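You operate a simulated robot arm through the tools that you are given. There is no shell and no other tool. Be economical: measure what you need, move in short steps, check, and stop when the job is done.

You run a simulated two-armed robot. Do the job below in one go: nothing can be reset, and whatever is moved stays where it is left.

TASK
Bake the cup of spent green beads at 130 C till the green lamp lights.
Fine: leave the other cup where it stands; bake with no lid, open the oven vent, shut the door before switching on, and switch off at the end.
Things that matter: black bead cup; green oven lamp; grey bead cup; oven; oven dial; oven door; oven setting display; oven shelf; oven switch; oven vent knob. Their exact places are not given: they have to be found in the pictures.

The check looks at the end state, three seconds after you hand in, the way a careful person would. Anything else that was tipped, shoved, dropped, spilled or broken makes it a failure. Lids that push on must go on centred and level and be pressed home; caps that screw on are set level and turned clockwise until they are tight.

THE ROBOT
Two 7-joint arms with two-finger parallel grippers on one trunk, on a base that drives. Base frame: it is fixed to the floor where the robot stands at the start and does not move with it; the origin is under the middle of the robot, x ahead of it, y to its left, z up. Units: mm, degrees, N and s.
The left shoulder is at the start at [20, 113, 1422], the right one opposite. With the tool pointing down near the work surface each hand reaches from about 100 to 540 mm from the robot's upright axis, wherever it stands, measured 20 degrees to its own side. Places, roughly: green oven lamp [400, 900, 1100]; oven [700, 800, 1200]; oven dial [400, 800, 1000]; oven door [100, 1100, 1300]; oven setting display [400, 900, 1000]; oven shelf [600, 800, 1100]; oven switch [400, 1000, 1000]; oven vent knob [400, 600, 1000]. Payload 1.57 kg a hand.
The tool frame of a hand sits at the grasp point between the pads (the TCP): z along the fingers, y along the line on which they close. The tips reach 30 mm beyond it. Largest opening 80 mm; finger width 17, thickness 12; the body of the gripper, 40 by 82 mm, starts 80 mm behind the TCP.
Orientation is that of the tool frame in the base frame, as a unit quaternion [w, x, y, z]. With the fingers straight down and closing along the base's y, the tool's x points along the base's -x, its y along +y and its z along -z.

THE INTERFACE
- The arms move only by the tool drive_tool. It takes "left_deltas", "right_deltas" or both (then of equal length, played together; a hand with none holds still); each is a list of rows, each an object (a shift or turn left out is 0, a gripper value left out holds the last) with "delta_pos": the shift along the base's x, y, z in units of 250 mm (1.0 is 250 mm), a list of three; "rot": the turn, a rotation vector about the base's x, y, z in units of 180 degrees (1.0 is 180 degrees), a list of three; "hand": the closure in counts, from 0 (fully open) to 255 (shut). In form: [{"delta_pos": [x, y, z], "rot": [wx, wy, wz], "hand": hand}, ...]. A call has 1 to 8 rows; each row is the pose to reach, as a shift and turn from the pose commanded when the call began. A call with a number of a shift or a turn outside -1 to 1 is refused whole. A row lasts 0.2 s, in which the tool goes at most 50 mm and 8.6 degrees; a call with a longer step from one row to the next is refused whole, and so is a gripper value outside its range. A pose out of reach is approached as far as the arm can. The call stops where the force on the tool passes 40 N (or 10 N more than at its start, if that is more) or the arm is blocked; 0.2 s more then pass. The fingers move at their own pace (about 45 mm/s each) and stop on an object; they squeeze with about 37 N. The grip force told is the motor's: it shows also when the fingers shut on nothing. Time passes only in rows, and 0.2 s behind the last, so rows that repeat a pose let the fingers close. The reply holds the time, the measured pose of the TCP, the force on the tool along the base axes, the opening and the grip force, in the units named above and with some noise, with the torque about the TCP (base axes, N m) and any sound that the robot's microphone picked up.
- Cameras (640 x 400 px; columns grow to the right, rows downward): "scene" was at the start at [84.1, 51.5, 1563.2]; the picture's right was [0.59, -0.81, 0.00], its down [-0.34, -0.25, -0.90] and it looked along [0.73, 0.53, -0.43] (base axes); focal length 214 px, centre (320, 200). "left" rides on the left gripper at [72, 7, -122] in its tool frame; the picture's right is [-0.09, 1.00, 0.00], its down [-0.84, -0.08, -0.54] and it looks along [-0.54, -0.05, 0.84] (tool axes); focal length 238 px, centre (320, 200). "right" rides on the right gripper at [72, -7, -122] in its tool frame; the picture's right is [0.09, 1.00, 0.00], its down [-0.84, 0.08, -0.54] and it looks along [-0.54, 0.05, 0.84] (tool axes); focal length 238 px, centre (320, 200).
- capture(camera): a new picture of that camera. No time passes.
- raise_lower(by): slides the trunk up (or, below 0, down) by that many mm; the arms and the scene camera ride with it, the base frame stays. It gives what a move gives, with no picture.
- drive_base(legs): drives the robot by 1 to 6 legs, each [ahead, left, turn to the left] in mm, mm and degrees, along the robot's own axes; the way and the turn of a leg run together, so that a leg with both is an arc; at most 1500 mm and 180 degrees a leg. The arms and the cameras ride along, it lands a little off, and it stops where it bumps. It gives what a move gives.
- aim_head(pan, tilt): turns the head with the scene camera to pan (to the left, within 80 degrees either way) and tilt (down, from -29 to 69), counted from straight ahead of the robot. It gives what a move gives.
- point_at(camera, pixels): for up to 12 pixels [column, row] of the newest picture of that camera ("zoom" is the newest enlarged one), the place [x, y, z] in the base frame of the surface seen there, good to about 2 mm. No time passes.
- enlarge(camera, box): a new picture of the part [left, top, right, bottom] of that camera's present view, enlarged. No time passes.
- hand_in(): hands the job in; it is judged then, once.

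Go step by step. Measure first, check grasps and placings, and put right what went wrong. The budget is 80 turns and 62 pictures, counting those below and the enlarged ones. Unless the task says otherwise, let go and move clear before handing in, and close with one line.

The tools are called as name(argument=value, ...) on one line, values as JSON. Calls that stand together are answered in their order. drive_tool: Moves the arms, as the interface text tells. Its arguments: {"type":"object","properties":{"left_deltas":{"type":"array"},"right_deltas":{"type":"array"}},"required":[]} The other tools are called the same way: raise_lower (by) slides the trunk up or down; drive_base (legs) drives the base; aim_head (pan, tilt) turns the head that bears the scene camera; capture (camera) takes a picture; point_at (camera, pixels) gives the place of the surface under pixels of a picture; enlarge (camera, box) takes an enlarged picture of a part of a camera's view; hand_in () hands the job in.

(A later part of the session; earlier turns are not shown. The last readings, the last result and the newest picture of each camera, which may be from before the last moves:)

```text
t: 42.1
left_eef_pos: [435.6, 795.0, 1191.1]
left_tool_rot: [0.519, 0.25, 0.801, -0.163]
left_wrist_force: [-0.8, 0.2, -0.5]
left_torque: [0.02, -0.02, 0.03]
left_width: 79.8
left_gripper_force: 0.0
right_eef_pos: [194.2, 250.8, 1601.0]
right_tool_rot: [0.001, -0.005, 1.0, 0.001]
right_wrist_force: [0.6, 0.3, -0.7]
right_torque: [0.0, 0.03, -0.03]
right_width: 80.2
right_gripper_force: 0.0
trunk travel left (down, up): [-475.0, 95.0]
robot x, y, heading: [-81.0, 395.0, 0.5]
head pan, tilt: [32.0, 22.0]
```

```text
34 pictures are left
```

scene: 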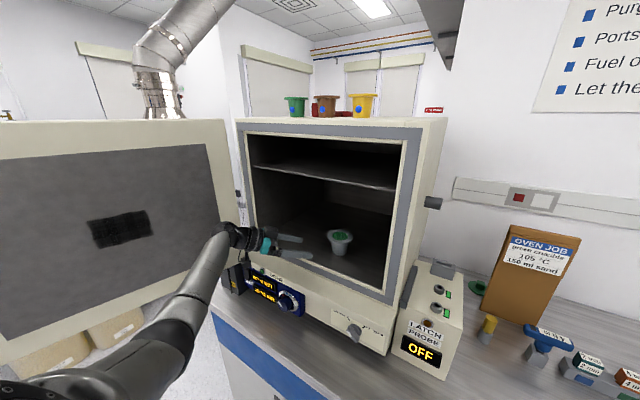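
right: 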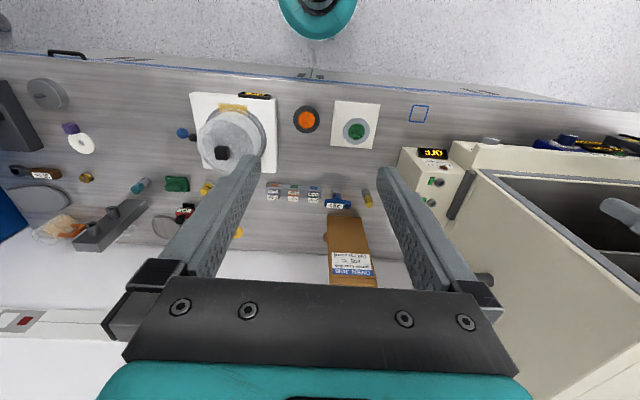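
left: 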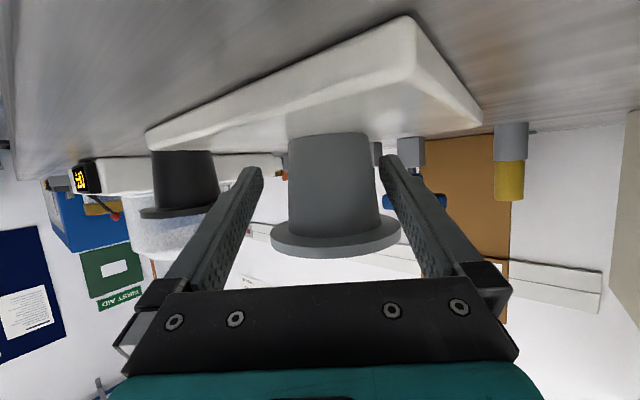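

The cup stands upright inside at (340,243). Now I'll look at the vent knob and dial.

enlarge(camera="scene", box=[320, 300, 400, 350])

enlarge(camera="scene", box=[220, 260, 332, 330])

point_at(camera="scene", pixels=[[354, 331], [350, 329], [360, 335], [340, 320], [375, 335], [370, 345], [290, 300], [286, 302], [298, 300], [265, 292], [247, 277], [352, 327]])

```text
8.00 times, centred on (360, 325) of scene
```

zoom: 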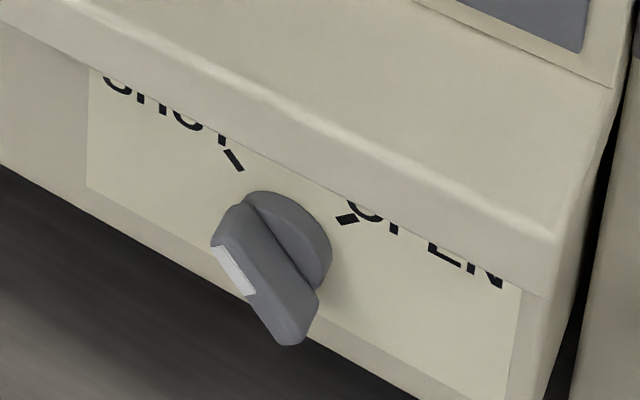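

```text
5.71 times, centred on (276, 295) of scene
```

zoom: 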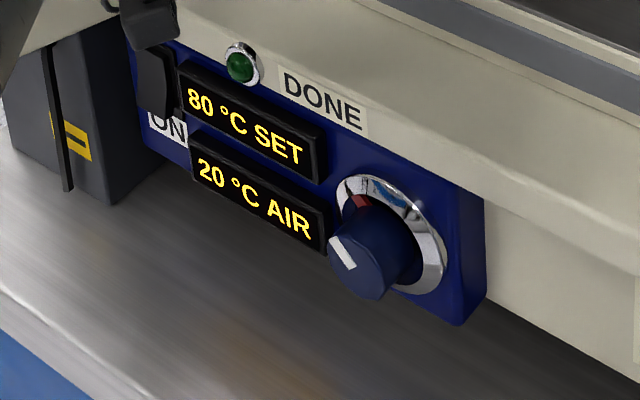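

```text
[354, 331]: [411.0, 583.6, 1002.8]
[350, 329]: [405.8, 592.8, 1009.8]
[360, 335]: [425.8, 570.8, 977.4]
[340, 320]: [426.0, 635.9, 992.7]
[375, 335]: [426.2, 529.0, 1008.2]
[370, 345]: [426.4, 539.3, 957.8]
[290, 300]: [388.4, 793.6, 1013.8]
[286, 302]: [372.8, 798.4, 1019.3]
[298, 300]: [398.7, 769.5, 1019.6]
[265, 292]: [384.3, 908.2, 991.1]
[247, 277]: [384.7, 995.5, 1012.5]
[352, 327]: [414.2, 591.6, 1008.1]
```

The vent pointer (white stripe) is on SHUT and the dial shows 80. I need the geometry of the overhanging lip, the knob, the dial and the switch.

point_at(camera="scene", pixels=[[352, 316], [360, 318], [360, 310], [363, 305], [285, 283], [262, 271], [300, 279], [284, 304], [292, 296], [290, 308], [248, 274], [350, 334]])

point_at(camera="zoom", pixels=[[345, 250], [370, 270], [380, 230], [335, 225], [375, 290], [420, 200], [430, 285], [155, 60], [160, 100], [240, 65], [360, 205], [470, 300]])

```text
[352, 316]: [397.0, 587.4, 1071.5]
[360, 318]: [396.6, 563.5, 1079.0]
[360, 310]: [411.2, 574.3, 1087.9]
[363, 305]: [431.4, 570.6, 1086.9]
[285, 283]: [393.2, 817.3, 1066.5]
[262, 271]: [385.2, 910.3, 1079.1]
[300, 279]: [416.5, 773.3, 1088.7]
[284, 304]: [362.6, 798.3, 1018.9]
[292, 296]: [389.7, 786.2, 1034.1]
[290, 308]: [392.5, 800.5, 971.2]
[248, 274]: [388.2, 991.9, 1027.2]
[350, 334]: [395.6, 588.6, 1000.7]
```

```text
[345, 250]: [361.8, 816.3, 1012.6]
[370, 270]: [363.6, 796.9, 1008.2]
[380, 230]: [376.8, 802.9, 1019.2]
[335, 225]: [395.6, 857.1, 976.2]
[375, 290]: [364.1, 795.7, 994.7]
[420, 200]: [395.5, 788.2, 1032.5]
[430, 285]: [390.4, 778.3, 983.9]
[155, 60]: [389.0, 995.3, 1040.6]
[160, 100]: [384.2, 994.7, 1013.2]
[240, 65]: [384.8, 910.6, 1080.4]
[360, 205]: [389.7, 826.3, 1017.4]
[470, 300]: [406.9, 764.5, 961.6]
```

The vent bar front is at x 395 about (≈582,1000), under a lip at x 396, z>1060. The dial cap is at x 362–390, centre about (802,1008). I'll back out, shift right and turn the robot 35° left so the left tool points straight at the panel, then lower the trunk.

drive_base(legs=[[-250, 0, 0], [0, -350, 0], [0, 0, 35]])

raise_lower(by=-190)

aim_head(pan=10, tilt=25)

capture(camera="scene")

```text
t: 47.4
left_eef_pos: [-125.3, 669.6, 1190.7]
left_tool_rot: [0.545, 0.002, 0.838, -0.002]
left_wrist_force: [0.6, 0.2, -0.4]
left_torque: [0.02, 0.01, 0.01]
left_width: 80.0
left_gripper_force: 0.0
right_eef_pos: [-19.9, 85.4, 1599.8]
right_tool_rot: [0.0, -0.299, 0.954, 0.001]
right_wrist_force: [0.3, -0.4, -0.3]
right_torque: [0.0, 0.0, 0.0]
right_width: 80.1
right_gripper_force: 0.2
trunk travel left (down, up): [-475.0, 95.0]
robot x, y, heading: [-325.2, 42.5, 34.6]
head pan, tilt: [32.0, 22.0]
```

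```text
t: 49.5
left_eef_pos: [-124.9, 669.4, 1001.7]
left_tool_rot: [0.545, 0.003, 0.839, -0.003]
left_wrist_force: [-0.5, -0.6, 0.0]
left_torque: [0.02, 0.01, -0.03]
left_width: 79.8
left_gripper_force: 0.0
right_eef_pos: [-19.0, 83.8, 1410.7]
right_tool_rot: [0.0, -0.3, 0.954, 0.003]
right_wrist_force: [2.1, 0.3, -0.4]
right_torque: [-0.04, -0.04, 0.01]
right_width: 80.0
right_gripper_force: 0.1
trunk travel left (down, up): [-285.0, 285.0]
robot x, y, heading: [-328.8, 40.6, 34.8]
head pan, tilt: [32.0, 22.0]
```

```text
t: 50.3
left_eef_pos: [-124.2, 670.2, 1001.2]
left_tool_rot: [0.545, 0.001, 0.838, -0.002]
left_wrist_force: [0.1, 0.0, -0.3]
left_torque: [-0.03, -0.01, 0.01]
left_width: 80.2
left_gripper_force: 0.0
right_eef_pos: [-19.5, 85.0, 1411.2]
right_tool_rot: [0.001, -0.3, 0.954, 0.001]
right_wrist_force: [-0.1, 0.3, -0.3]
right_torque: [-0.03, -0.04, 0.02]
right_width: 80.2
right_gripper_force: 0.0
trunk travel left (down, up): [-285.0, 285.0]
robot x, y, heading: [-329.5, 45.9, 34.9]
head pan, tilt: [10.0, 25.0]
```

```text
31 pictures are left
```

scene: 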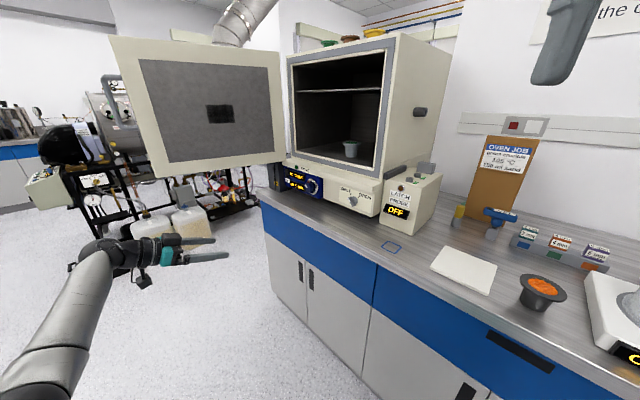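

The tool now points straight at +x. I'll drive world +310 in x (ahead 254, right 178), then move the hand to the vent standoff and level the pitch somewhat.

drive_base(legs=[[254, -178, 0]])

drive_tool(left_deltas=[{"delta_pos": [0.1, -0.1, 0], "rot": [0, -0.03, 0]}, {"delta_pos": [0.2, -0.2, 0], "rot": [0, -0.06, 0]}, {"delta_pos": [0.3, -0.3, 0], "rot": [0, -0.09, 0]}, {"delta_pos": [0.4, -0.34, 0], "rot": [0, -0.09, 0]}, {"delta_pos": [0.48, -0.34, 0], "rot": [0, -0.09, 0]}])

```text
t: 52.4
left_eef_pos: [185.8, 673.1, 1000.2]
left_tool_rot: [0.544, 0.003, 0.839, -0.003]
left_wrist_force: [-0.3, 0.4, -0.3]
left_torque: [0.0, -0.02, 0.01]
left_width: 80.2
left_gripper_force: 0.0
right_eef_pos: [290.7, 88.3, 1410.5]
right_tool_rot: [0.0, -0.299, 0.954, 0.001]
right_wrist_force: [0.4, -0.9, -0.3]
right_torque: [-0.04, 0.02, -0.02]
right_width: 79.9
right_gripper_force: 0.0
trunk travel left (down, up): [-285.0, 285.0]
robot x, y, heading: [-16.6, 46.1, 34.9]
head pan, tilt: [10.0, 25.0]
```

```text
t: 53.6
left_eef_pos: [306.7, 590.3, 1001.8]
left_tool_rot: [0.658, 0.003, 0.753, -0.001]
left_wrist_force: [-0.7, -0.1, -0.1]
left_torque: [-0.03, 0.01, 0.01]
left_width: 80.0
left_gripper_force: 0.1
right_eef_pos: [289.9, 88.8, 1410.1]
right_tool_rot: [0.0, -0.299, 0.954, 0.002]
right_wrist_force: [0.2, -1.2, -0.6]
right_torque: [0.02, 0.0, 0.01]
right_width: 79.9
right_gripper_force: 0.1
trunk travel left (down, up): [-285.0, 285.0]
robot x, y, heading: [-20.7, 47.1, 34.9]
head pan, tilt: [10.0, 25.0]
```

It reached with pitch ~8°. I'll look at the vent knob from the hand camera and the scene.

capture(camera="left")

capture(camera="scene")

```text
30 pictures are left
```

left: 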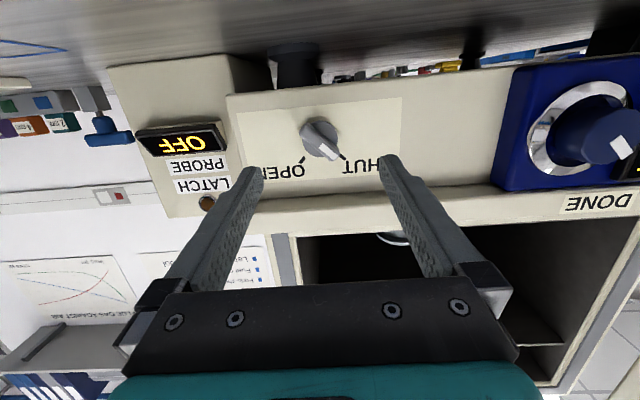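

```text
29 pictures are left
```

scene: 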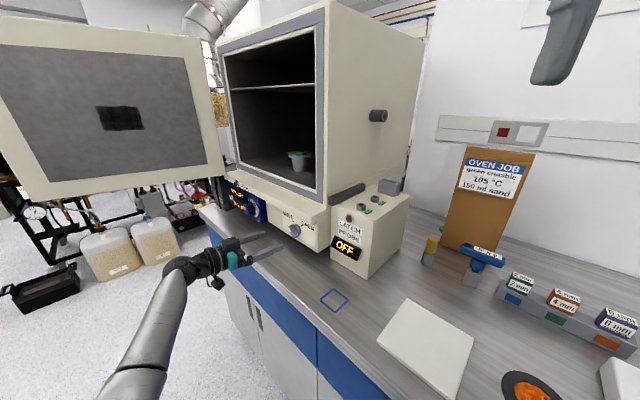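

point_at(camera="left", pixels=[[320, 138], [330, 153], [310, 126], [318, 118], [302, 138], [337, 136], [303, 160], [346, 158], [318, 150], [590, 140], [615, 140], [580, 130]])

enlarge(camera="left", box=[272, 100, 368, 160])

```text
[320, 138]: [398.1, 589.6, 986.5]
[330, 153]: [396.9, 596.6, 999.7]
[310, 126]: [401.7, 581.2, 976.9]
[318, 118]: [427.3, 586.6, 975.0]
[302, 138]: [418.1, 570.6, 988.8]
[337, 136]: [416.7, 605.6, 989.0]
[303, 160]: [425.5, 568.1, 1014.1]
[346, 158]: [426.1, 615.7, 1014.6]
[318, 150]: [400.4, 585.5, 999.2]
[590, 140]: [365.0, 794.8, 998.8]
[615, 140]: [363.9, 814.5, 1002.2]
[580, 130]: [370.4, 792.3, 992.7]
```

```text
6.67 times, centred on (320, 130) of left
```

zoom: 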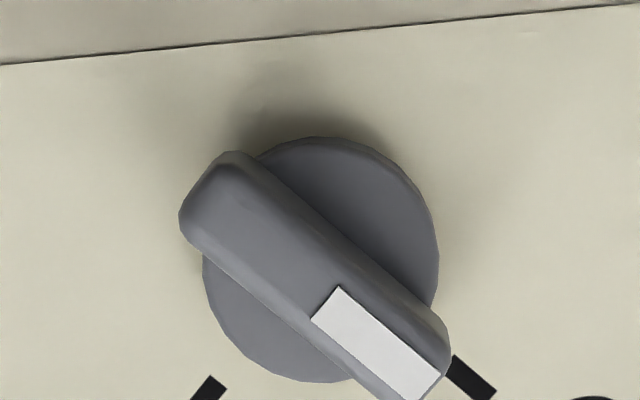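

The vent knob centre is (≈400, 589, 990), with the bar at 45° toward SHUT. I'll roll the hand −45° at the standoff with fingers half open, then move in to straddle the bar.

drive_tool(left_deltas=[{"rot": [-0.045, 0, 0], "hand": 130}, {"delta_pos": [0, 0, -0.01], "rot": [-0.09, 0, 0]}, {"delta_pos": [0, -0.005, -0.02], "rot": [-0.135, 0, 0]}, {"delta_pos": [0, -0.005, -0.037], "rot": [-0.18, 0, 0]}, {"delta_pos": [0.05, -0.005, -0.037], "rot": [-0.225, 0, 0]}, {"delta_pos": [0.08, -0.005, -0.037], "rot": [-0.25, 0, 0]}, {"delta_pos": [0.08, -0.005, -0.037], "rot": [-0.25, 0, 0]}])

capture(camera="left")

```text
t: 55.2
left_eef_pos: [325.1, 586.0, 993.5]
left_tool_rot: [0.608, -0.249, 0.695, -0.291]
left_wrist_force: [0.2, 0.2, 0.7]
left_torque: [0.0, 0.0, 0.03]
left_width: 39.4
left_gripper_force: 0.1
right_eef_pos: [289.6, 88.5, 1411.2]
right_tool_rot: [0.0, -0.299, 0.954, 0.001]
right_wrist_force: [0.1, -0.5, 0.5]
right_torque: [-0.03, 0.0, 0.04]
right_width: 79.9
right_gripper_force: 0.0
trunk travel left (down, up): [-285.0, 285.0]
robot x, y, heading: [-14.8, 50.6, 35.0]
head pan, tilt: [10.0, 25.0]
```

```text
27 pictures are left
```

left: 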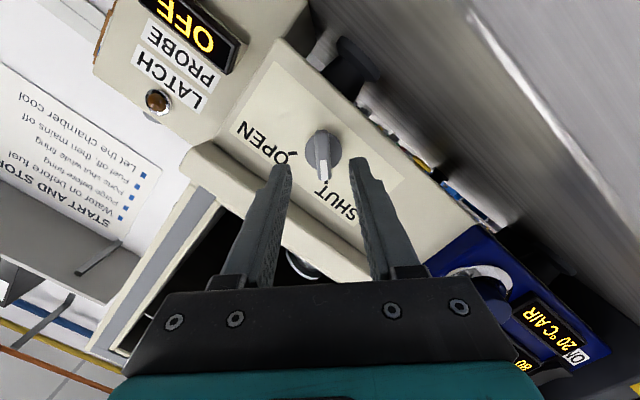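

The bar is now aligned between the fingers at column 322. I'll move in 58 mm and close on the bar.

drive_tool(left_deltas=[{"delta_pos": [0.1, 0.004, 0.004]}, {"delta_pos": [0.18, 0.006, 0.006]}, {"delta_pos": [0.232, 0.006, 0.006]}, {"delta_pos": [0.232, 0.006, 0.006], "hand": 255}, {"delta_pos": [0.232, 0.006, 0.006], "hand": 255}, {"delta_pos": [0.232, 0.006, 0.006], "hand": 255}])

capture(camera="left")

```text
t: 56.6
left_eef_pos: [382.8, 589.1, 994.0]
left_tool_rot: [0.608, -0.249, 0.695, -0.29]
left_wrist_force: [-0.1, 2.8, -2.4]
left_torque: [0.0, 0.38, 0.37]
left_width: 12.9
left_gripper_force: 26.0
right_eef_pos: [289.7, 89.8, 1410.1]
right_tool_rot: [0.0, -0.299, 0.954, 0.002]
right_wrist_force: [0.0, -0.9, 0.6]
right_torque: [-0.02, 0.03, 0.01]
right_width: 80.1
right_gripper_force: 0.0
trunk travel left (down, up): [-285.0, 285.0]
robot x, y, heading: [-18.4, 47.4, 34.8]
head pan, tilt: [10.0, 25.0]
```

```text
26 pictures are left
```

left: 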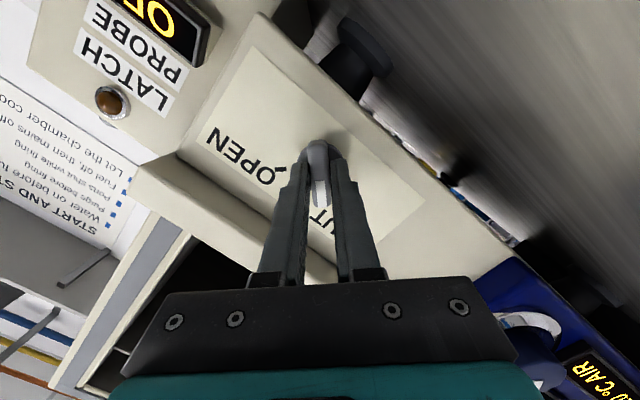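

It's gripped at width 13. I'll turn clockwise (+x rotation) 64° first.

drive_tool(left_deltas=[{"rot": [0.044, 0, 0]}, {"rot": [0.088, 0, 0]}, {"rot": [0.132, 0, 0]}, {"delta_pos": [0, -0.004, 0], "rot": [0.176, 0, 0]}, {"delta_pos": [0, -0.004, 0], "rot": [0.22, 0, 0]}, {"delta_pos": [0, -0.008, 0], "rot": [0.264, 0, 0]}, {"delta_pos": [0, -0.008, 0], "rot": [0.308, 0, 0]}, {"delta_pos": [0, -0.008, 0], "rot": [0.352, 0, 0]}])

```text
t: 58.4
left_eef_pos: [383.9, 587.8, 995.0]
left_tool_rot: [0.649, 0.109, 0.744, 0.119]
left_wrist_force: [4.5, 6.9, 2.7]
left_torque: [0.04, 0.44, 0.83]
left_width: 13.1
left_gripper_force: 30.1
right_eef_pos: [291.3, 89.8, 1411.1]
right_tool_rot: [0.001, -0.299, 0.954, 0.0]
right_wrist_force: [0.0, 0.4, 0.1]
right_torque: [-0.02, -0.02, -0.01]
right_width: 80.1
right_gripper_force: 0.0
trunk travel left (down, up): [-285.0, 285.0]
robot x, y, heading: [-17.6, 47.4, 34.9]
head pan, tilt: [10.0, 25.0]
```

drive_tool(left_deltas=[{"rot": [0.045, 0, 0]}, {"rot": [0.09, 0, 0]}, {"rot": [0.135, 0, 0]}, {"rot": [0.15, 0, 0]}])

capture(camera="left")

```text
t: 59.4
left_eef_pos: [384.8, 587.3, 994.2]
left_tool_rot: [0.605, 0.257, 0.696, 0.288]
left_wrist_force: [1.9, 3.9, 1.6]
left_torque: [-0.31, -0.17, 0.63]
left_width: 13.2
left_gripper_force: 29.7
right_eef_pos: [290.3, 88.4, 1410.8]
right_tool_rot: [0.001, -0.298, 0.954, 0.001]
right_wrist_force: [-1.2, 0.3, 0.3]
right_torque: [-0.02, -0.01, 0.0]
right_width: 79.9
right_gripper_force: 0.0
trunk travel left (down, up): [-285.0, 285.0]
robot x, y, heading: [-17.0, 48.0, 34.8]
head pan, tilt: [10.0, 25.0]
```

```text
25 pictures are left
```

left: 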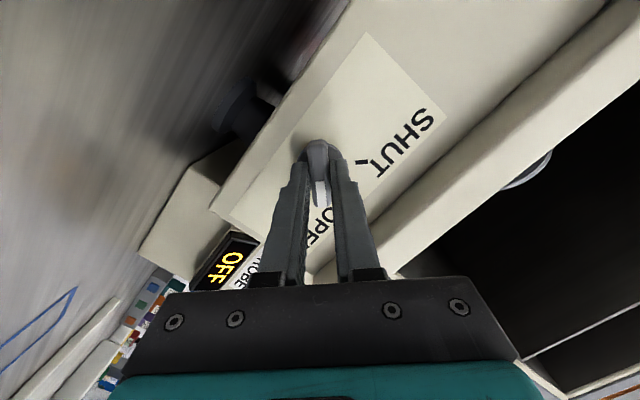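

The bar now points to OPEN. I'll release, withdraw and check.

drive_tool(left_deltas=[{"hand": 110}, {"hand": 110}, {"hand": 110}, {"delta_pos": [-0.12, 0, 0]}, {"delta_pos": [-0.28, 0, 0]}, {"delta_pos": [-0.36, 0, 0]}])

enlarge(camera="left", box=[240, 60, 400, 160])

```text
t: 60.8
left_eef_pos: [293.1, 585.7, 992.8]
left_tool_rot: [0.606, 0.256, 0.696, 0.289]
left_wrist_force: [-0.4, -0.4, -0.3]
left_torque: [0.03, -0.03, -0.01]
left_width: 45.4
left_gripper_force: 0.0
right_eef_pos: [290.2, 88.7, 1409.9]
right_tool_rot: [0.001, -0.299, 0.954, 0.001]
right_wrist_force: [0.7, -0.8, 0.6]
right_torque: [0.0, -0.02, -0.03]
right_width: 80.2
right_gripper_force: 0.1
trunk travel left (down, up): [-285.0, 285.0]
robot x, y, heading: [-15.3, 47.7, 34.9]
head pan, tilt: [10.0, 25.0]
```

```text
4.00 times, centred on (320, 110) of left
```

zoom: 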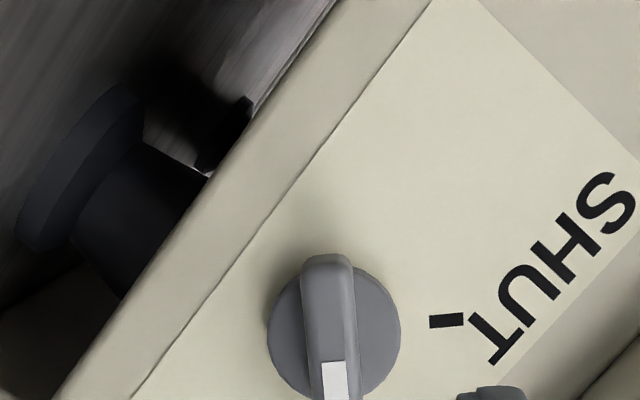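

The vent pointer is at OPEN. Next is the dial: roll the hand back to −45° and shift the base 213 mm to world +y.

drive_tool(left_deltas=[{"rot": [-0.045, 0, 0], "hand": 60}, {"rot": [-0.09, 0, 0]}, {"rot": [-0.135, 0, 0]}, {"rot": [-0.18, 0, 0]}, {"rot": [-0.225, 0, 0]}, {"rot": [-0.27, 0, 0]}, {"rot": [-0.315, 0, 0]}, {"rot": [-0.36, 0, 0]}])

drive_base(legs=[[122, 174, 0]])

drive_tool(left_deltas=[{"rot": [-0.045, 0, 0]}, {"rot": [-0.09, 0, 0]}, {"rot": [-0.14, 0, 0]}, {"rot": [-0.14, 0, 0]}])

capture(camera="left")

```text
t: 62.6
left_eef_pos: [293.5, 586.4, 993.1]
left_tool_rot: [0.648, -0.109, 0.742, -0.13]
left_wrist_force: [-0.3, 0.3, 0.1]
left_torque: [0.01, -0.01, 0.03]
left_width: 60.8
left_gripper_force: 0.1
right_eef_pos: [290.6, 89.1, 1409.5]
right_tool_rot: [0.001, -0.298, 0.954, 0.001]
right_wrist_force: [0.1, 0.2, -0.3]
right_torque: [0.01, 0.02, -0.01]
right_width: 79.8
right_gripper_force: 0.1
trunk travel left (down, up): [-285.0, 285.0]
robot x, y, heading: [-15.0, 48.3, 35.0]
head pan, tilt: [10.0, 25.0]
```

```text
t: 64.3
left_eef_pos: [288.3, 804.0, 993.1]
left_tool_rot: [0.649, -0.11, 0.742, -0.127]
left_wrist_force: [0.1, 1.5, -0.1]
left_torque: [0.01, -0.02, -0.02]
left_width: 61.1
left_gripper_force: 0.1
right_eef_pos: [290.8, 305.0, 1411.8]
right_tool_rot: [0.001, -0.303, 0.953, 0.001]
right_wrist_force: [0.4, 0.3, -0.2]
right_torque: [-0.02, -0.01, -0.01]
right_width: 79.7
right_gripper_force: 0.0
trunk travel left (down, up): [-285.0, 285.0]
robot x, y, heading: [-17.3, 259.9, 35.5]
head pan, tilt: [10.0, 25.0]
```

```text
refused: row 3 steps farther than a row can; nothing moved
```

```text
23 pictures are left
```

left: 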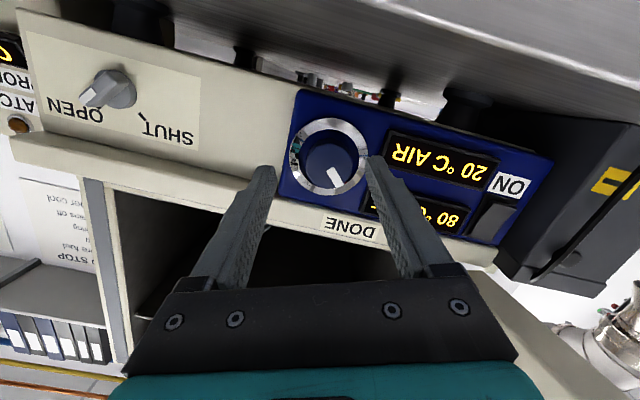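

The vent reads OPEN at (110,95). I'll measure the dial and its scale.

point_at(camera="left", pixels=[[330, 155], [312, 150], [345, 155], [328, 140], [330, 172], [335, 178], [330, 122], [365, 150], [292, 160], [500, 215], [490, 225], [510, 205]])

enlarge(camera="left", box=[260, 100, 420, 200])

```text
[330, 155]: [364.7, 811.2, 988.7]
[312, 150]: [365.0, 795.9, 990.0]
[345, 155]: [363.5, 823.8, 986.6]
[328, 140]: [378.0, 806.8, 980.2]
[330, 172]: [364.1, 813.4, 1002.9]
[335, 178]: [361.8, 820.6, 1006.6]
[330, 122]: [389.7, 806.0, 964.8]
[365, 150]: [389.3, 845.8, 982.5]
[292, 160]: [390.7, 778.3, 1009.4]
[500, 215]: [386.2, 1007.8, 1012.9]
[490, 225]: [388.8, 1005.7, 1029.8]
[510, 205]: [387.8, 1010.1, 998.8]
```

```text
4.00 times, centred on (340, 150) of left
```

zoom: 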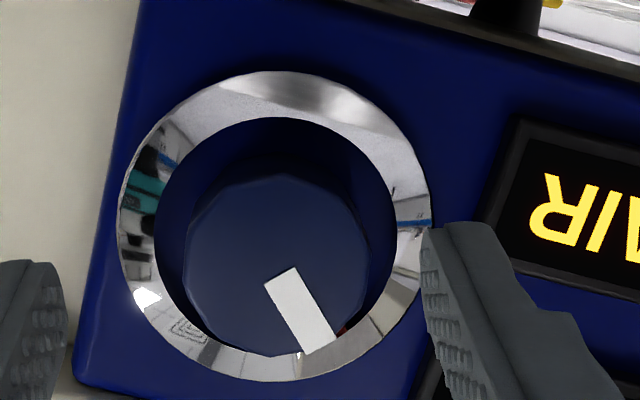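

The dial centre is (812, 997), its cap is ~40 mm wide, x 364–385. I'll roll to −45°, align, and approach.

drive_tool(left_deltas=[{"delta_pos": [0, 0.02, 0.012], "rot": [-0.045, 0, 0], "hand": 80}, {"delta_pos": [0, 0.04, 0.024], "rot": [-0.09, 0, 0]}, {"delta_pos": [0.04, 0.04, 0.024], "rot": [-0.135, 0, 0]}, {"delta_pos": [0.1, 0.04, 0.024], "rot": [-0.14, 0, 0]}, {"delta_pos": [0.2, 0.04, 0.024], "rot": [-0.14, 0, 0]}, {"delta_pos": [0.264, 0.04, 0.024], "rot": [-0.14, 0, 0]}, {"delta_pos": [0.264, 0.04, 0.024], "rot": [-0.14, 0, 0]}])

capture(camera="left")

```text
t: 65.9
left_eef_pos: [355.8, 814.8, 999.4]
left_tool_rot: [0.609, -0.25, 0.696, -0.286]
left_wrist_force: [-0.3, 0.0, -0.8]
left_torque: [-0.01, 0.01, 0.01]
left_width: 54.9
left_gripper_force: 0.0
right_eef_pos: [289.3, 304.2, 1409.9]
right_tool_rot: [0.002, -0.303, 0.953, 0.002]
right_wrist_force: [0.6, -0.6, 0.0]
right_torque: [0.03, -0.01, -0.02]
right_width: 79.9
right_gripper_force: 0.1
trunk travel left (down, up): [-285.0, 285.0]
robot x, y, heading: [-14.0, 263.8, 35.6]
head pan, tilt: [10.0, 25.0]
```

```text
21 pictures are left
```

left: 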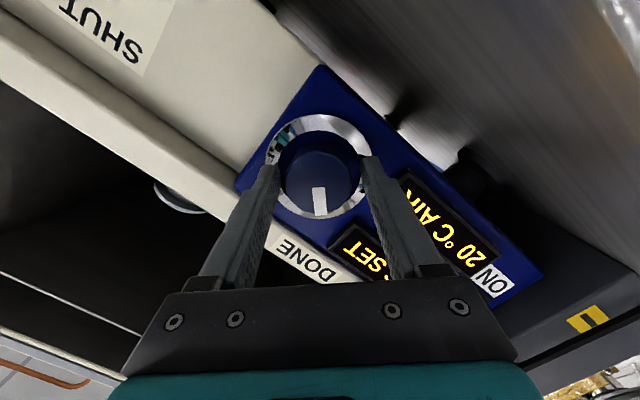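

It's centred on the dial at column 319. I'll close and turn clockwise 32°, then read the display.

drive_tool(left_deltas=[{"hand": 255}, {"hand": 255}, {"hand": 255}, {"rot": [0.044, 0, 0]}, {"rot": [0.088, 0, 0]}, {"rot": [0.132, 0, 0]}, {"rot": [0.176, 0, 0]}])

enlarge(camera="left", box=[240, 100, 520, 275])

```text
t: 67.5
left_eef_pos: [354.3, 812.1, 1000.9]
left_tool_rot: [0.655, -0.073, 0.747, -0.083]
left_wrist_force: [8.0, -1.1, 8.7]
left_torque: [-0.02, 0.5, 0.72]
left_width: 43.5
left_gripper_force: 45.3
right_eef_pos: [290.1, 303.3, 1409.9]
right_tool_rot: [0.0, -0.303, 0.953, 0.002]
right_wrist_force: [0.1, -0.5, 1.3]
right_torque: [0.01, 0.01, 0.01]
right_width: 80.1
right_gripper_force: 0.0
trunk travel left (down, up): [-285.0, 285.0]
robot x, y, heading: [-17.6, 262.4, 35.3]
head pan, tilt: [10.0, 25.0]
```

```text
2.29 times, centred on (380, 188) of left
```

zoom: 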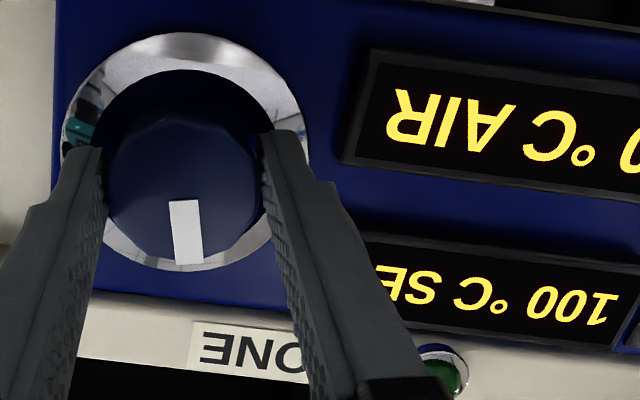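

The set value went 80→100 over 32°, so 130 needs about 48° more. I'll turn 44° and read.

drive_tool(left_deltas=[{"rot": [0.044, 0, 0]}, {"rot": [0.088, 0, 0]}, {"rot": [0.132, 0, 0]}, {"rot": [0.176, 0, 0]}, {"rot": [0.215, 0, 0]}, {"rot": [0.245, 0, 0]}])

enlarge(camera="left", box=[240, 100, 560, 300])

```text
t: 68.9
left_eef_pos: [355.9, 812.1, 1000.0]
left_tool_rot: [0.634, 0.178, 0.725, 0.203]
left_wrist_force: [8.1, -0.6, 8.8]
left_torque: [0.0, 0.27, 0.9]
left_width: 43.5
left_gripper_force: 44.8
right_eef_pos: [290.1, 304.2, 1411.0]
right_tool_rot: [0.001, -0.303, 0.953, 0.001]
right_wrist_force: [-0.1, -0.9, -0.7]
right_torque: [0.01, 0.01, 0.01]
right_width: 80.1
right_gripper_force: 0.0
trunk travel left (down, up): [-285.0, 285.0]
robot x, y, heading: [-17.0, 264.5, 35.2]
head pan, tilt: [10.0, 25.0]
```

```text
2.00 times, centred on (400, 200) of left
```

zoom: 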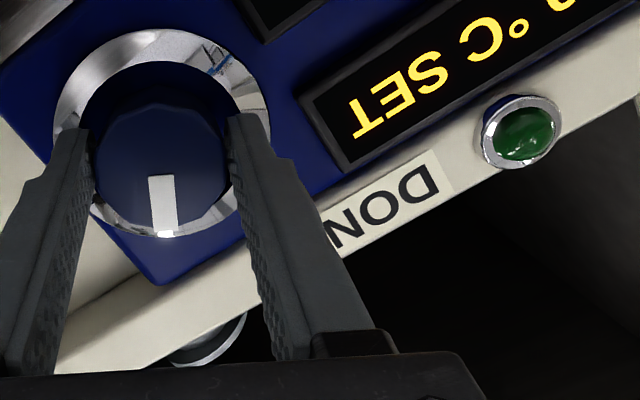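

enlarge(camera="left", box=[400, 60, 640, 210])

```text
2.67 times, centred on (520, 135) of left
```

zoom: 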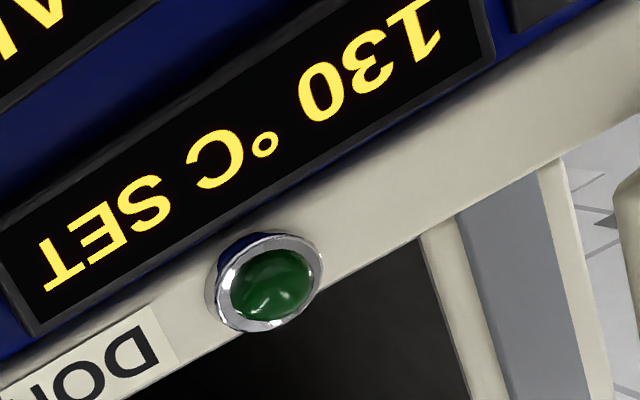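

The display reads 130 °C SET. I'll release and withdraw, then verify.

drive_tool(left_deltas=[{"hand": 70}, {"hand": 70}, {"hand": 70}, {"delta_pos": [-0.1, 0, 0]}, {"delta_pos": [-0.25, 0, 0], "rot": [-0.04, 0, 0]}, {"delta_pos": [-0.35, 0, 0], "rot": [-0.08, 0, 0]}, {"delta_pos": [-0.45, 0, 0], "rot": [-0.12, 0, 0]}, {"delta_pos": [-0.45, 0, 0], "rot": [-0.16, 0, 0]}])

capture(camera="left")

capture(camera="scene")

```text
t: 70.7
left_eef_pos: [240.3, 812.5, 998.4]
left_tool_rot: [0.658, 0.014, 0.753, 0.014]
left_wrist_force: [-0.3, 0.2, -0.6]
left_torque: [0.03, -0.02, -0.02]
left_width: 58.0
left_gripper_force: 0.0
right_eef_pos: [289.8, 305.5, 1410.9]
right_tool_rot: [0.0, -0.303, 0.953, 0.001]
right_wrist_force: [-0.9, 0.4, 0.6]
right_torque: [0.01, 0.0, 0.04]
right_width: 80.0
right_gripper_force: 0.1
trunk travel left (down, up): [-285.0, 285.0]
robot x, y, heading: [-18.4, 266.1, 35.3]
head pan, tilt: [10.0, 25.0]
```

```text
17 pictures are left
```

left: 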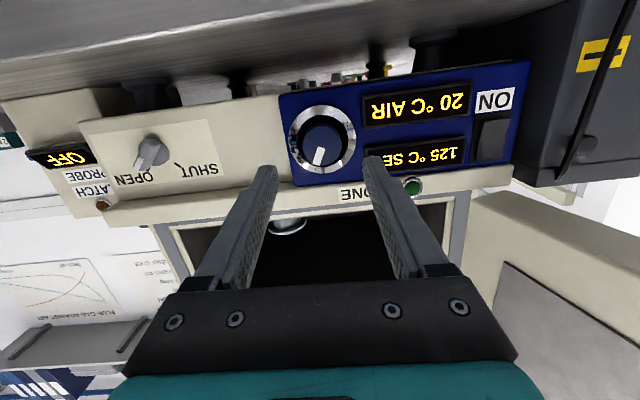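

```text
16 pictures are left
```

scene: 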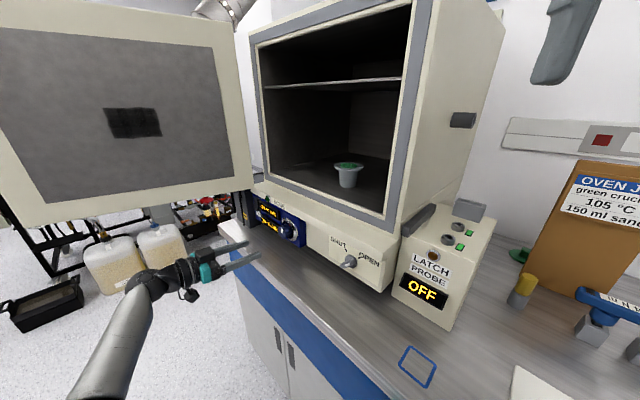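

On release it slipped back to 125 °C. I'll re-grip level, turn +9°, and check before and after releasing.

drive_tool(left_deltas=[{"delta_pos": [0.15, 0, 0.006], "hand": 92}, {"delta_pos": [0.32, 0, 0.006]}, {"delta_pos": [0.42, 0, 0.006]}, {"delta_pos": [0.462, 0, 0.006]}, {"delta_pos": [0.462, 0, 0.006], "hand": 255}, {"delta_pos": [0.462, 0, 0.006], "hand": 255}, {"delta_pos": [0.462, 0, 0.006], "rot": [0.025, 0, 0]}, {"delta_pos": [0.462, 0, 0.006], "rot": [0.05, 0, 0]}])

enlarge(camera="left", box=[300, 60, 620, 260])

```text
t: 72.5
left_eef_pos: [358.0, 812.5, 1000.6]
left_tool_rot: [0.655, 0.065, 0.749, 0.075]
left_wrist_force: [3.4, 5.9, -2.4]
left_torque: [-0.02, 0.04, 0.85]
left_width: 42.3
left_gripper_force: 44.6
right_eef_pos: [291.1, 304.8, 1411.6]
right_tool_rot: [0.0, -0.303, 0.953, 0.001]
right_wrist_force: [0.1, -0.5, 0.5]
right_torque: [0.01, -0.04, 0.01]
right_width: 79.9
right_gripper_force: 0.2
trunk travel left (down, up): [-285.0, 285.0]
robot x, y, heading: [-17.1, 261.2, 35.6]
head pan, tilt: [10.0, 25.0]
```

```text
2.00 times, centred on (460, 160) of left
```

zoom: 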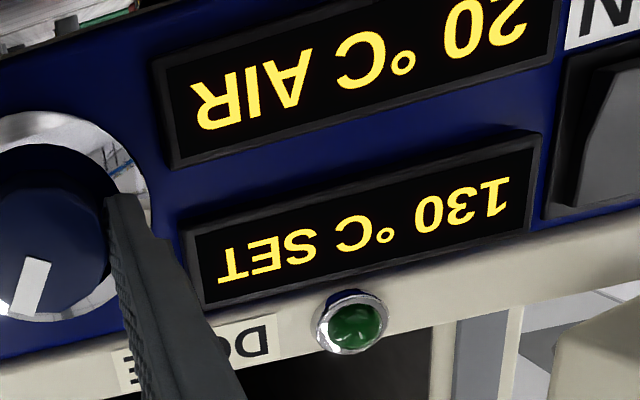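

130 again. I'll release and back straight out.

drive_tool(left_deltas=[{"hand": 95}, {"hand": 90}, {"hand": 90}, {"delta_pos": [-0.1, 0, 0]}, {"delta_pos": [-0.28, 0, 0]}, {"delta_pos": [-0.45, 0, 0]}])

enlarge(camera="left", box=[280, 60, 560, 235])

```text
t: 73.9
left_eef_pos: [242.9, 808.7, 1000.6]
left_tool_rot: [0.655, 0.065, 0.749, 0.074]
left_wrist_force: [1.2, -0.3, -0.1]
left_torque: [0.02, -0.04, -0.02]
left_width: 51.6
left_gripper_force: 0.0
right_eef_pos: [289.5, 304.8, 1410.6]
right_tool_rot: [0.002, -0.303, 0.953, 0.002]
right_wrist_force: [0.2, 0.1, -0.1]
right_torque: [0.01, -0.03, -0.03]
right_width: 79.8
right_gripper_force: 0.0
trunk travel left (down, up): [-285.0, 285.0]
robot x, y, heading: [-15.0, 263.1, 35.4]
head pan, tilt: [10.0, 25.0]
```

```text
2.29 times, centred on (420, 148) of left
```

zoom: 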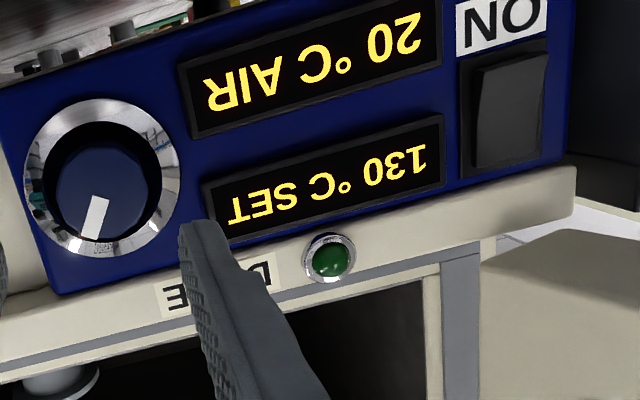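

The display holds at 130 °C SET and the vent is OPEN. Now the door: I'll swing it from its outer face. I'll check obstacles on the floor to the left first.

point_at(camera="scene", pixels=[[118, 272], [165, 255], [90, 300], [40, 295], [70, 310], [20, 180], [190, 205], [30, 60], [45, 215], [235, 60], [100, 240], [175, 290]])

drive_base(legs=[[-500, 0, 0], [0, 0, -35], [-450, 0, 0]])

raise_lower(by=230)

aim_head(pan=50, tilt=22)

capture(camera="scene")

```text
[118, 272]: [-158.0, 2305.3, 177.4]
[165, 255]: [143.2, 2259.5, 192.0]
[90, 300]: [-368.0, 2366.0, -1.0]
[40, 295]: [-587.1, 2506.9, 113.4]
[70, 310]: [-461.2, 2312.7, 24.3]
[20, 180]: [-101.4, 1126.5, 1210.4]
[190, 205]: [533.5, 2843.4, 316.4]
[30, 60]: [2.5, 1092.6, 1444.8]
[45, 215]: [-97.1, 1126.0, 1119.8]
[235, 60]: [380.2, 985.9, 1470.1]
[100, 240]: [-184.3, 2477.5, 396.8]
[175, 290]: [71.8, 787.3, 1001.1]
```

```text
t: 80.8
left_eef_pos: [-357.4, 271.3, 998.8]
left_tool_rot: [0.649, 0.279, 0.698, -0.118]
left_wrist_force: [0.0, 0.3, 0.1]
left_torque: [-0.01, 0.0, 0.03]
left_width: 51.7
left_gripper_force: 0.0
right_eef_pos: [-599.6, -173.9, 1410.6]
right_tool_rot: [0.001, -0.014, 1.0, 0.002]
right_wrist_force: [0.0, -0.1, 0.3]
right_torque: [0.02, -0.02, 0.02]
right_width: 80.2
right_gripper_force: 0.0
trunk travel left (down, up): [-285.0, 285.0]
robot x, y, heading: [-876.6, -40.9, 1.6]
head pan, tilt: [10.0, 25.0]
```

```text
t: 83.2
left_eef_pos: [-357.2, 271.1, 1230.0]
left_tool_rot: [0.649, 0.28, 0.698, -0.119]
left_wrist_force: [0.3, 0.1, -0.5]
left_torque: [0.03, 0.02, -0.01]
left_width: 51.8
left_gripper_force: 0.1
right_eef_pos: [-599.1, -174.0, 1640.6]
right_tool_rot: [0.001, -0.013, 1.0, 0.002]
right_wrist_force: [-0.1, 0.0, -0.8]
right_torque: [0.01, -0.02, -0.02]
right_width: 79.9
right_gripper_force: 0.1
trunk travel left (down, up): [-515.0, 55.0]
robot x, y, heading: [-880.4, -39.2, 1.5]
head pan, tilt: [10.0, 25.0]
```

```text
t: 84.3
left_eef_pos: [-355.2, 271.5, 1229.2]
left_tool_rot: [0.649, 0.279, 0.698, -0.118]
left_wrist_force: [-0.7, 0.6, -0.2]
left_torque: [-0.01, 0.01, -0.03]
left_width: 51.9
left_gripper_force: 0.0
right_eef_pos: [-599.1, -174.3, 1640.3]
right_tool_rot: [0.001, -0.013, 1.0, 0.002]
right_wrist_force: [-1.2, -0.4, 0.5]
right_torque: [0.01, 0.0, -0.02]
right_width: 79.9
right_gripper_force: 0.1
trunk travel left (down, up): [-515.0, 55.0]
robot x, y, heading: [-878.8, -44.6, 1.6]
head pan, tilt: [50.0, 22.0]
```

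```text
13 pictures are left
```

scene: 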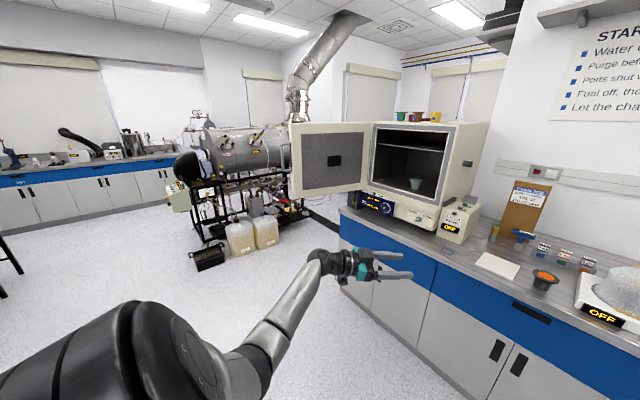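

The floor is clear. I'll square up, drive left 975 mm so the hand passes behind the door's free edge, then go forward 250 mm.

drive_base(legs=[[0, 0, -1.6], [0, 985, 0]])

drive_tool(left_deltas=[{"hand": 255}, {"hand": 255}, {"hand": 255}])

aim_head(pan=20, tilt=20)

capture(camera="scene")

```text
t: 89.8
left_eef_pos: [-350.9, 1254.0, 1229.6]
left_tool_rot: [0.647, 0.288, 0.695, -0.126]
left_wrist_force: [-0.4, 0.8, -0.2]
left_torque: [-0.03, 0.01, -0.02]
left_width: 51.8
left_gripper_force: 0.0
right_eef_pos: [-603.0, 813.7, 1640.5]
right_tool_rot: [0.001, -0.003, 1.0, 0.001]
right_wrist_force: [0.6, -0.4, 0.6]
right_torque: [0.04, 0.0, -0.03]
right_width: 80.0
right_gripper_force: 0.1
trunk travel left (down, up): [-515.0, 55.0]
robot x, y, heading: [-880.9, 954.8, 0.4]
head pan, tilt: [50.0, 22.0]
```

```text
t: 90.6
left_eef_pos: [-350.6, 1253.1, 1229.5]
left_tool_rot: [0.647, 0.289, 0.694, -0.127]
left_wrist_force: [0.5, -0.4, -0.7]
left_torque: [-0.03, 0.02, 0.03]
left_width: 0.0
left_gripper_force: 10.3
right_eef_pos: [-603.9, 813.8, 1641.0]
right_tool_rot: [0.001, -0.002, 1.0, 0.002]
right_wrist_force: [0.6, 0.2, -0.7]
right_torque: [0.03, 0.01, 0.02]
right_width: 80.1
right_gripper_force: 0.1
trunk travel left (down, up): [-515.0, 55.0]
robot x, y, heading: [-872.4, 953.8, 0.2]
head pan, tilt: [50.0, 22.0]
```

```text
t: 91.6
left_eef_pos: [-352.0, 1253.1, 1229.7]
left_tool_rot: [0.647, 0.287, 0.695, -0.125]
left_wrist_force: [0.2, 0.8, 0.5]
left_torque: [-0.03, -0.01, 0.03]
left_width: 0.0
left_gripper_force: 21.8
right_eef_pos: [-603.3, 813.6, 1639.8]
right_tool_rot: [0.0, -0.003, 1.0, 0.002]
right_wrist_force: [0.4, 0.0, 0.4]
right_torque: [-0.01, -0.02, 0.0]
right_width: 80.3
right_gripper_force: 0.0
trunk travel left (down, up): [-515.0, 55.0]
robot x, y, heading: [-881.2, 956.5, 0.2]
head pan, tilt: [20.0, 20.0]
```

```text
12 pictures are left
```

scene: 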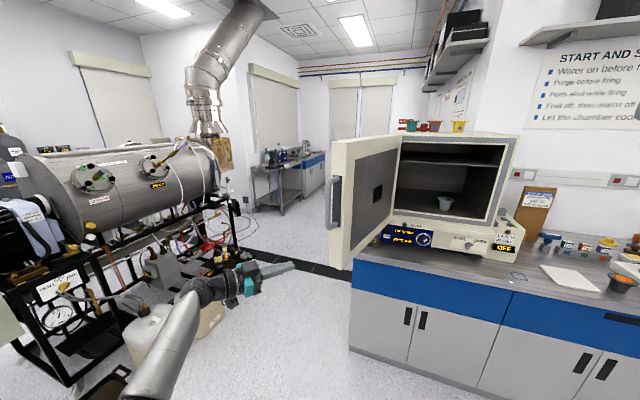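

The door's outer side has a D-handle at (335,200). I'll measure it and the furnace clearance.

point_at(camera="scene", pixels=[[337, 150], [346, 160], [350, 262], [335, 200], [330, 222], [340, 180], [215, 170], [235, 210], [395, 140], [180, 230]])

```text
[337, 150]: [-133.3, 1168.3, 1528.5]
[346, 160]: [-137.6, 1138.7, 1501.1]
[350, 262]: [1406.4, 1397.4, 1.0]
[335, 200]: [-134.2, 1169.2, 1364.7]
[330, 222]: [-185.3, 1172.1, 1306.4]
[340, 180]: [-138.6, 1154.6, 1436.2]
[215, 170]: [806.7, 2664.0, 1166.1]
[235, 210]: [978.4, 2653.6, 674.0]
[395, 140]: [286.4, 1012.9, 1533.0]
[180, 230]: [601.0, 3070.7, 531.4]
```

The outer face is at y≈1168 near the free edge, and the handle sits above z 1285, so passing at z 1230 is clear. I'll drive forward 250 mm, then push toward −y with the arm.

drive_base(legs=[[250, 0, 0]])

drive_tool(left_deltas=[{"delta_pos": [0, -0.16, 0]}, {"delta_pos": [0, -0.32, 0]}, {"delta_pos": [0, -0.48, 0]}, {"delta_pos": [0, -0.64, 0]}, {"delta_pos": [0, -0.8, 0]}, {"delta_pos": [0, -0.95, 0]}, {"delta_pos": [0, -0.95, 0]}])

```text
t: 93.5
left_eef_pos: [-91.6, 1257.7, 1229.0]
left_tool_rot: [0.647, 0.286, 0.696, -0.124]
left_wrist_force: [0.1, -0.2, -0.9]
left_torque: [-0.02, 0.0, 0.01]
left_width: 0.0
left_gripper_force: 21.4
right_eef_pos: [-341.8, 816.3, 1641.1]
right_tool_rot: [0.001, -0.005, 1.0, 0.001]
right_wrist_force: [0.8, -0.3, -0.4]
right_torque: [-0.01, 0.01, -0.03]
right_width: 80.0
right_gripper_force: 0.1
trunk travel left (down, up): [-515.0, 55.0]
robot x, y, heading: [-615.9, 955.3, 0.8]
head pan, tilt: [20.0, 20.0]
```

```text
t: 95.0
left_eef_pos: [-91.1, 1019.6, 1233.8]
left_tool_rot: [0.648, 0.285, 0.695, -0.124]
left_wrist_force: [1.2, -0.2, -0.6]
left_torque: [0.0, -0.01, -0.05]
left_width: 0.0
left_gripper_force: 21.0
right_eef_pos: [-343.9, 817.2, 1640.3]
right_tool_rot: [0.002, -0.006, 1.0, 0.001]
right_wrist_force: [0.6, 0.3, 0.3]
right_torque: [0.04, 0.01, 0.02]
right_width: 80.0
right_gripper_force: 0.1
trunk travel left (down, up): [-515.0, 55.0]
robot x, y, heading: [-615.1, 954.0, 0.5]
head pan, tilt: [20.0, 20.0]
```

capture(camera="scene")

```text
11 pictures are left
```

scene: 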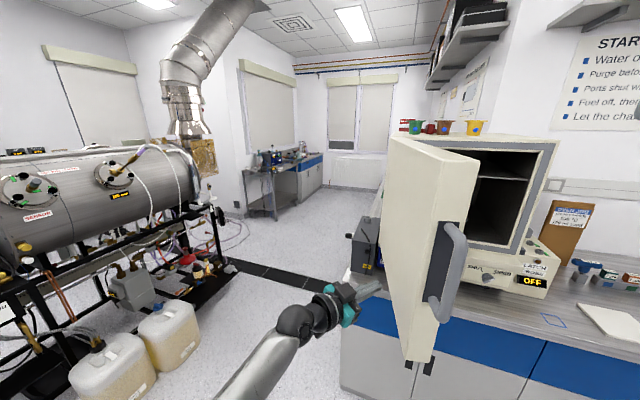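

The door swung inward freely. I'll measure its present outer face.

point_at(camera="scene", pixels=[[400, 200], [390, 240], [408, 300], [395, 150], [420, 340], [455, 200], [462, 270], [378, 190], [470, 160]])

```text
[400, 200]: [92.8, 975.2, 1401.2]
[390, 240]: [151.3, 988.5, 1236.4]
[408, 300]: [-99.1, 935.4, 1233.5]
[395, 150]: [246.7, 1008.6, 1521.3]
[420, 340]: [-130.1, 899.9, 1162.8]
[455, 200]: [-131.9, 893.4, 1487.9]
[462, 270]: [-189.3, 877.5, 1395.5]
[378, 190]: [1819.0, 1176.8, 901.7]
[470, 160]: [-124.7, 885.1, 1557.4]
```

The outer face hinge is about (430,1045), and the door is 12° past perpendicular. I'll follow its arc with base legs, pushing with the fist.

drive_base(legs=[[106, -183, 0], [72, -93, 0]])

capture(camera="scene")

```text
t: 97.5
left_eef_pos: [89.9, 749.4, 1233.5]
left_tool_rot: [0.647, 0.287, 0.695, -0.125]
left_wrist_force: [-0.3, -0.5, -0.1]
left_torque: [-0.03, 0.0, 0.04]
left_width: 0.3
left_gripper_force: 21.0
right_eef_pos: [-162.4, 548.0, 1641.0]
right_tool_rot: [0.001, -0.004, 1.0, 0.001]
right_wrist_force: [-0.3, 0.1, -0.4]
right_torque: [0.0, 0.01, 0.01]
right_width: 80.0
right_gripper_force: 0.0
trunk travel left (down, up): [-515.0, 55.0]
robot x, y, heading: [-438.8, 689.7, 0.4]
head pan, tilt: [20.0, 20.0]
```

```text
10 pictures are left
```

scene: 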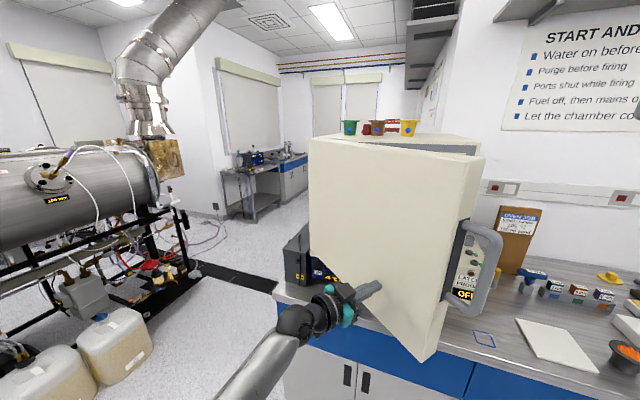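

The door is about half shut. Continuing the arc.

drive_base(legs=[[93, -72, 0], [95, -45, 0]])

drive_tool(left_deltas=[{"delta_pos": [0.1, -0.02, 0]}, {"delta_pos": [0.2, -0.04, 0]}, {"delta_pos": [0.3, -0.06, 0]}, {"delta_pos": [0.4, -0.06, 0]}, {"delta_pos": [0.5, -0.06, 0]}, {"delta_pos": [0.6, -0.06, 0]}])

capture(camera="scene")

```text
t: 99.5
left_eef_pos: [280.9, 636.6, 1232.8]
left_tool_rot: [0.647, 0.286, 0.695, -0.125]
left_wrist_force: [0.2, 0.3, -0.8]
left_torque: [-0.01, 0.0, -0.04]
left_width: 0.0
left_gripper_force: 21.0
right_eef_pos: [29.9, 434.8, 1641.1]
right_tool_rot: [0.002, -0.005, 1.0, 0.001]
right_wrist_force: [0.5, 0.0, 0.0]
right_torque: [0.04, 0.03, -0.02]
right_width: 79.8
right_gripper_force: 0.0
trunk travel left (down, up): [-515.0, 55.0]
robot x, y, heading: [-245.3, 571.4, 0.6]
head pan, tilt: [20.0, 20.0]
```

```text
t: 100.5
left_eef_pos: [365.7, 624.0, 1233.2]
left_tool_rot: [0.647, 0.288, 0.695, -0.127]
left_wrist_force: [-31.8, 10.3, 6.9]
left_torque: [-0.03, -0.12, 0.07]
left_width: 0.0
left_gripper_force: 21.7
right_eef_pos: [28.3, 437.7, 1641.0]
right_tool_rot: [0.0, -0.005, 1.0, 0.001]
right_wrist_force: [1.8, -0.9, 0.0]
right_torque: [0.03, 0.16, 0.03]
right_width: 80.1
right_gripper_force: 0.0
trunk travel left (down, up): [-515.0, 55.0]
robot x, y, heading: [-246.8, 574.7, 0.7]
head pan, tilt: [20.0, 20.0]
stopped in row 4 (left hand): the force on the tool passed its limit at 73 N (the readings are from after the stop); the commanded pose is now the measured one
```

```text
9 pictures are left
```

scene: 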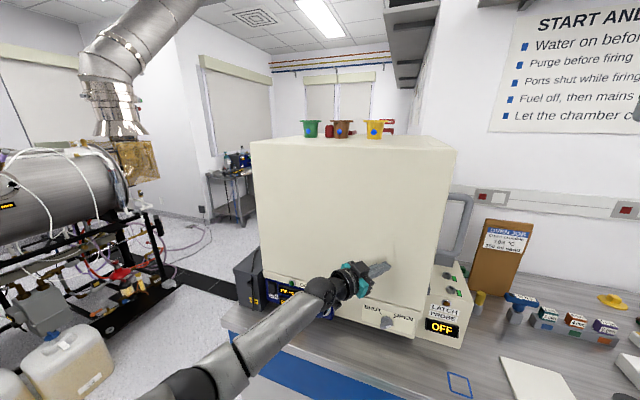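

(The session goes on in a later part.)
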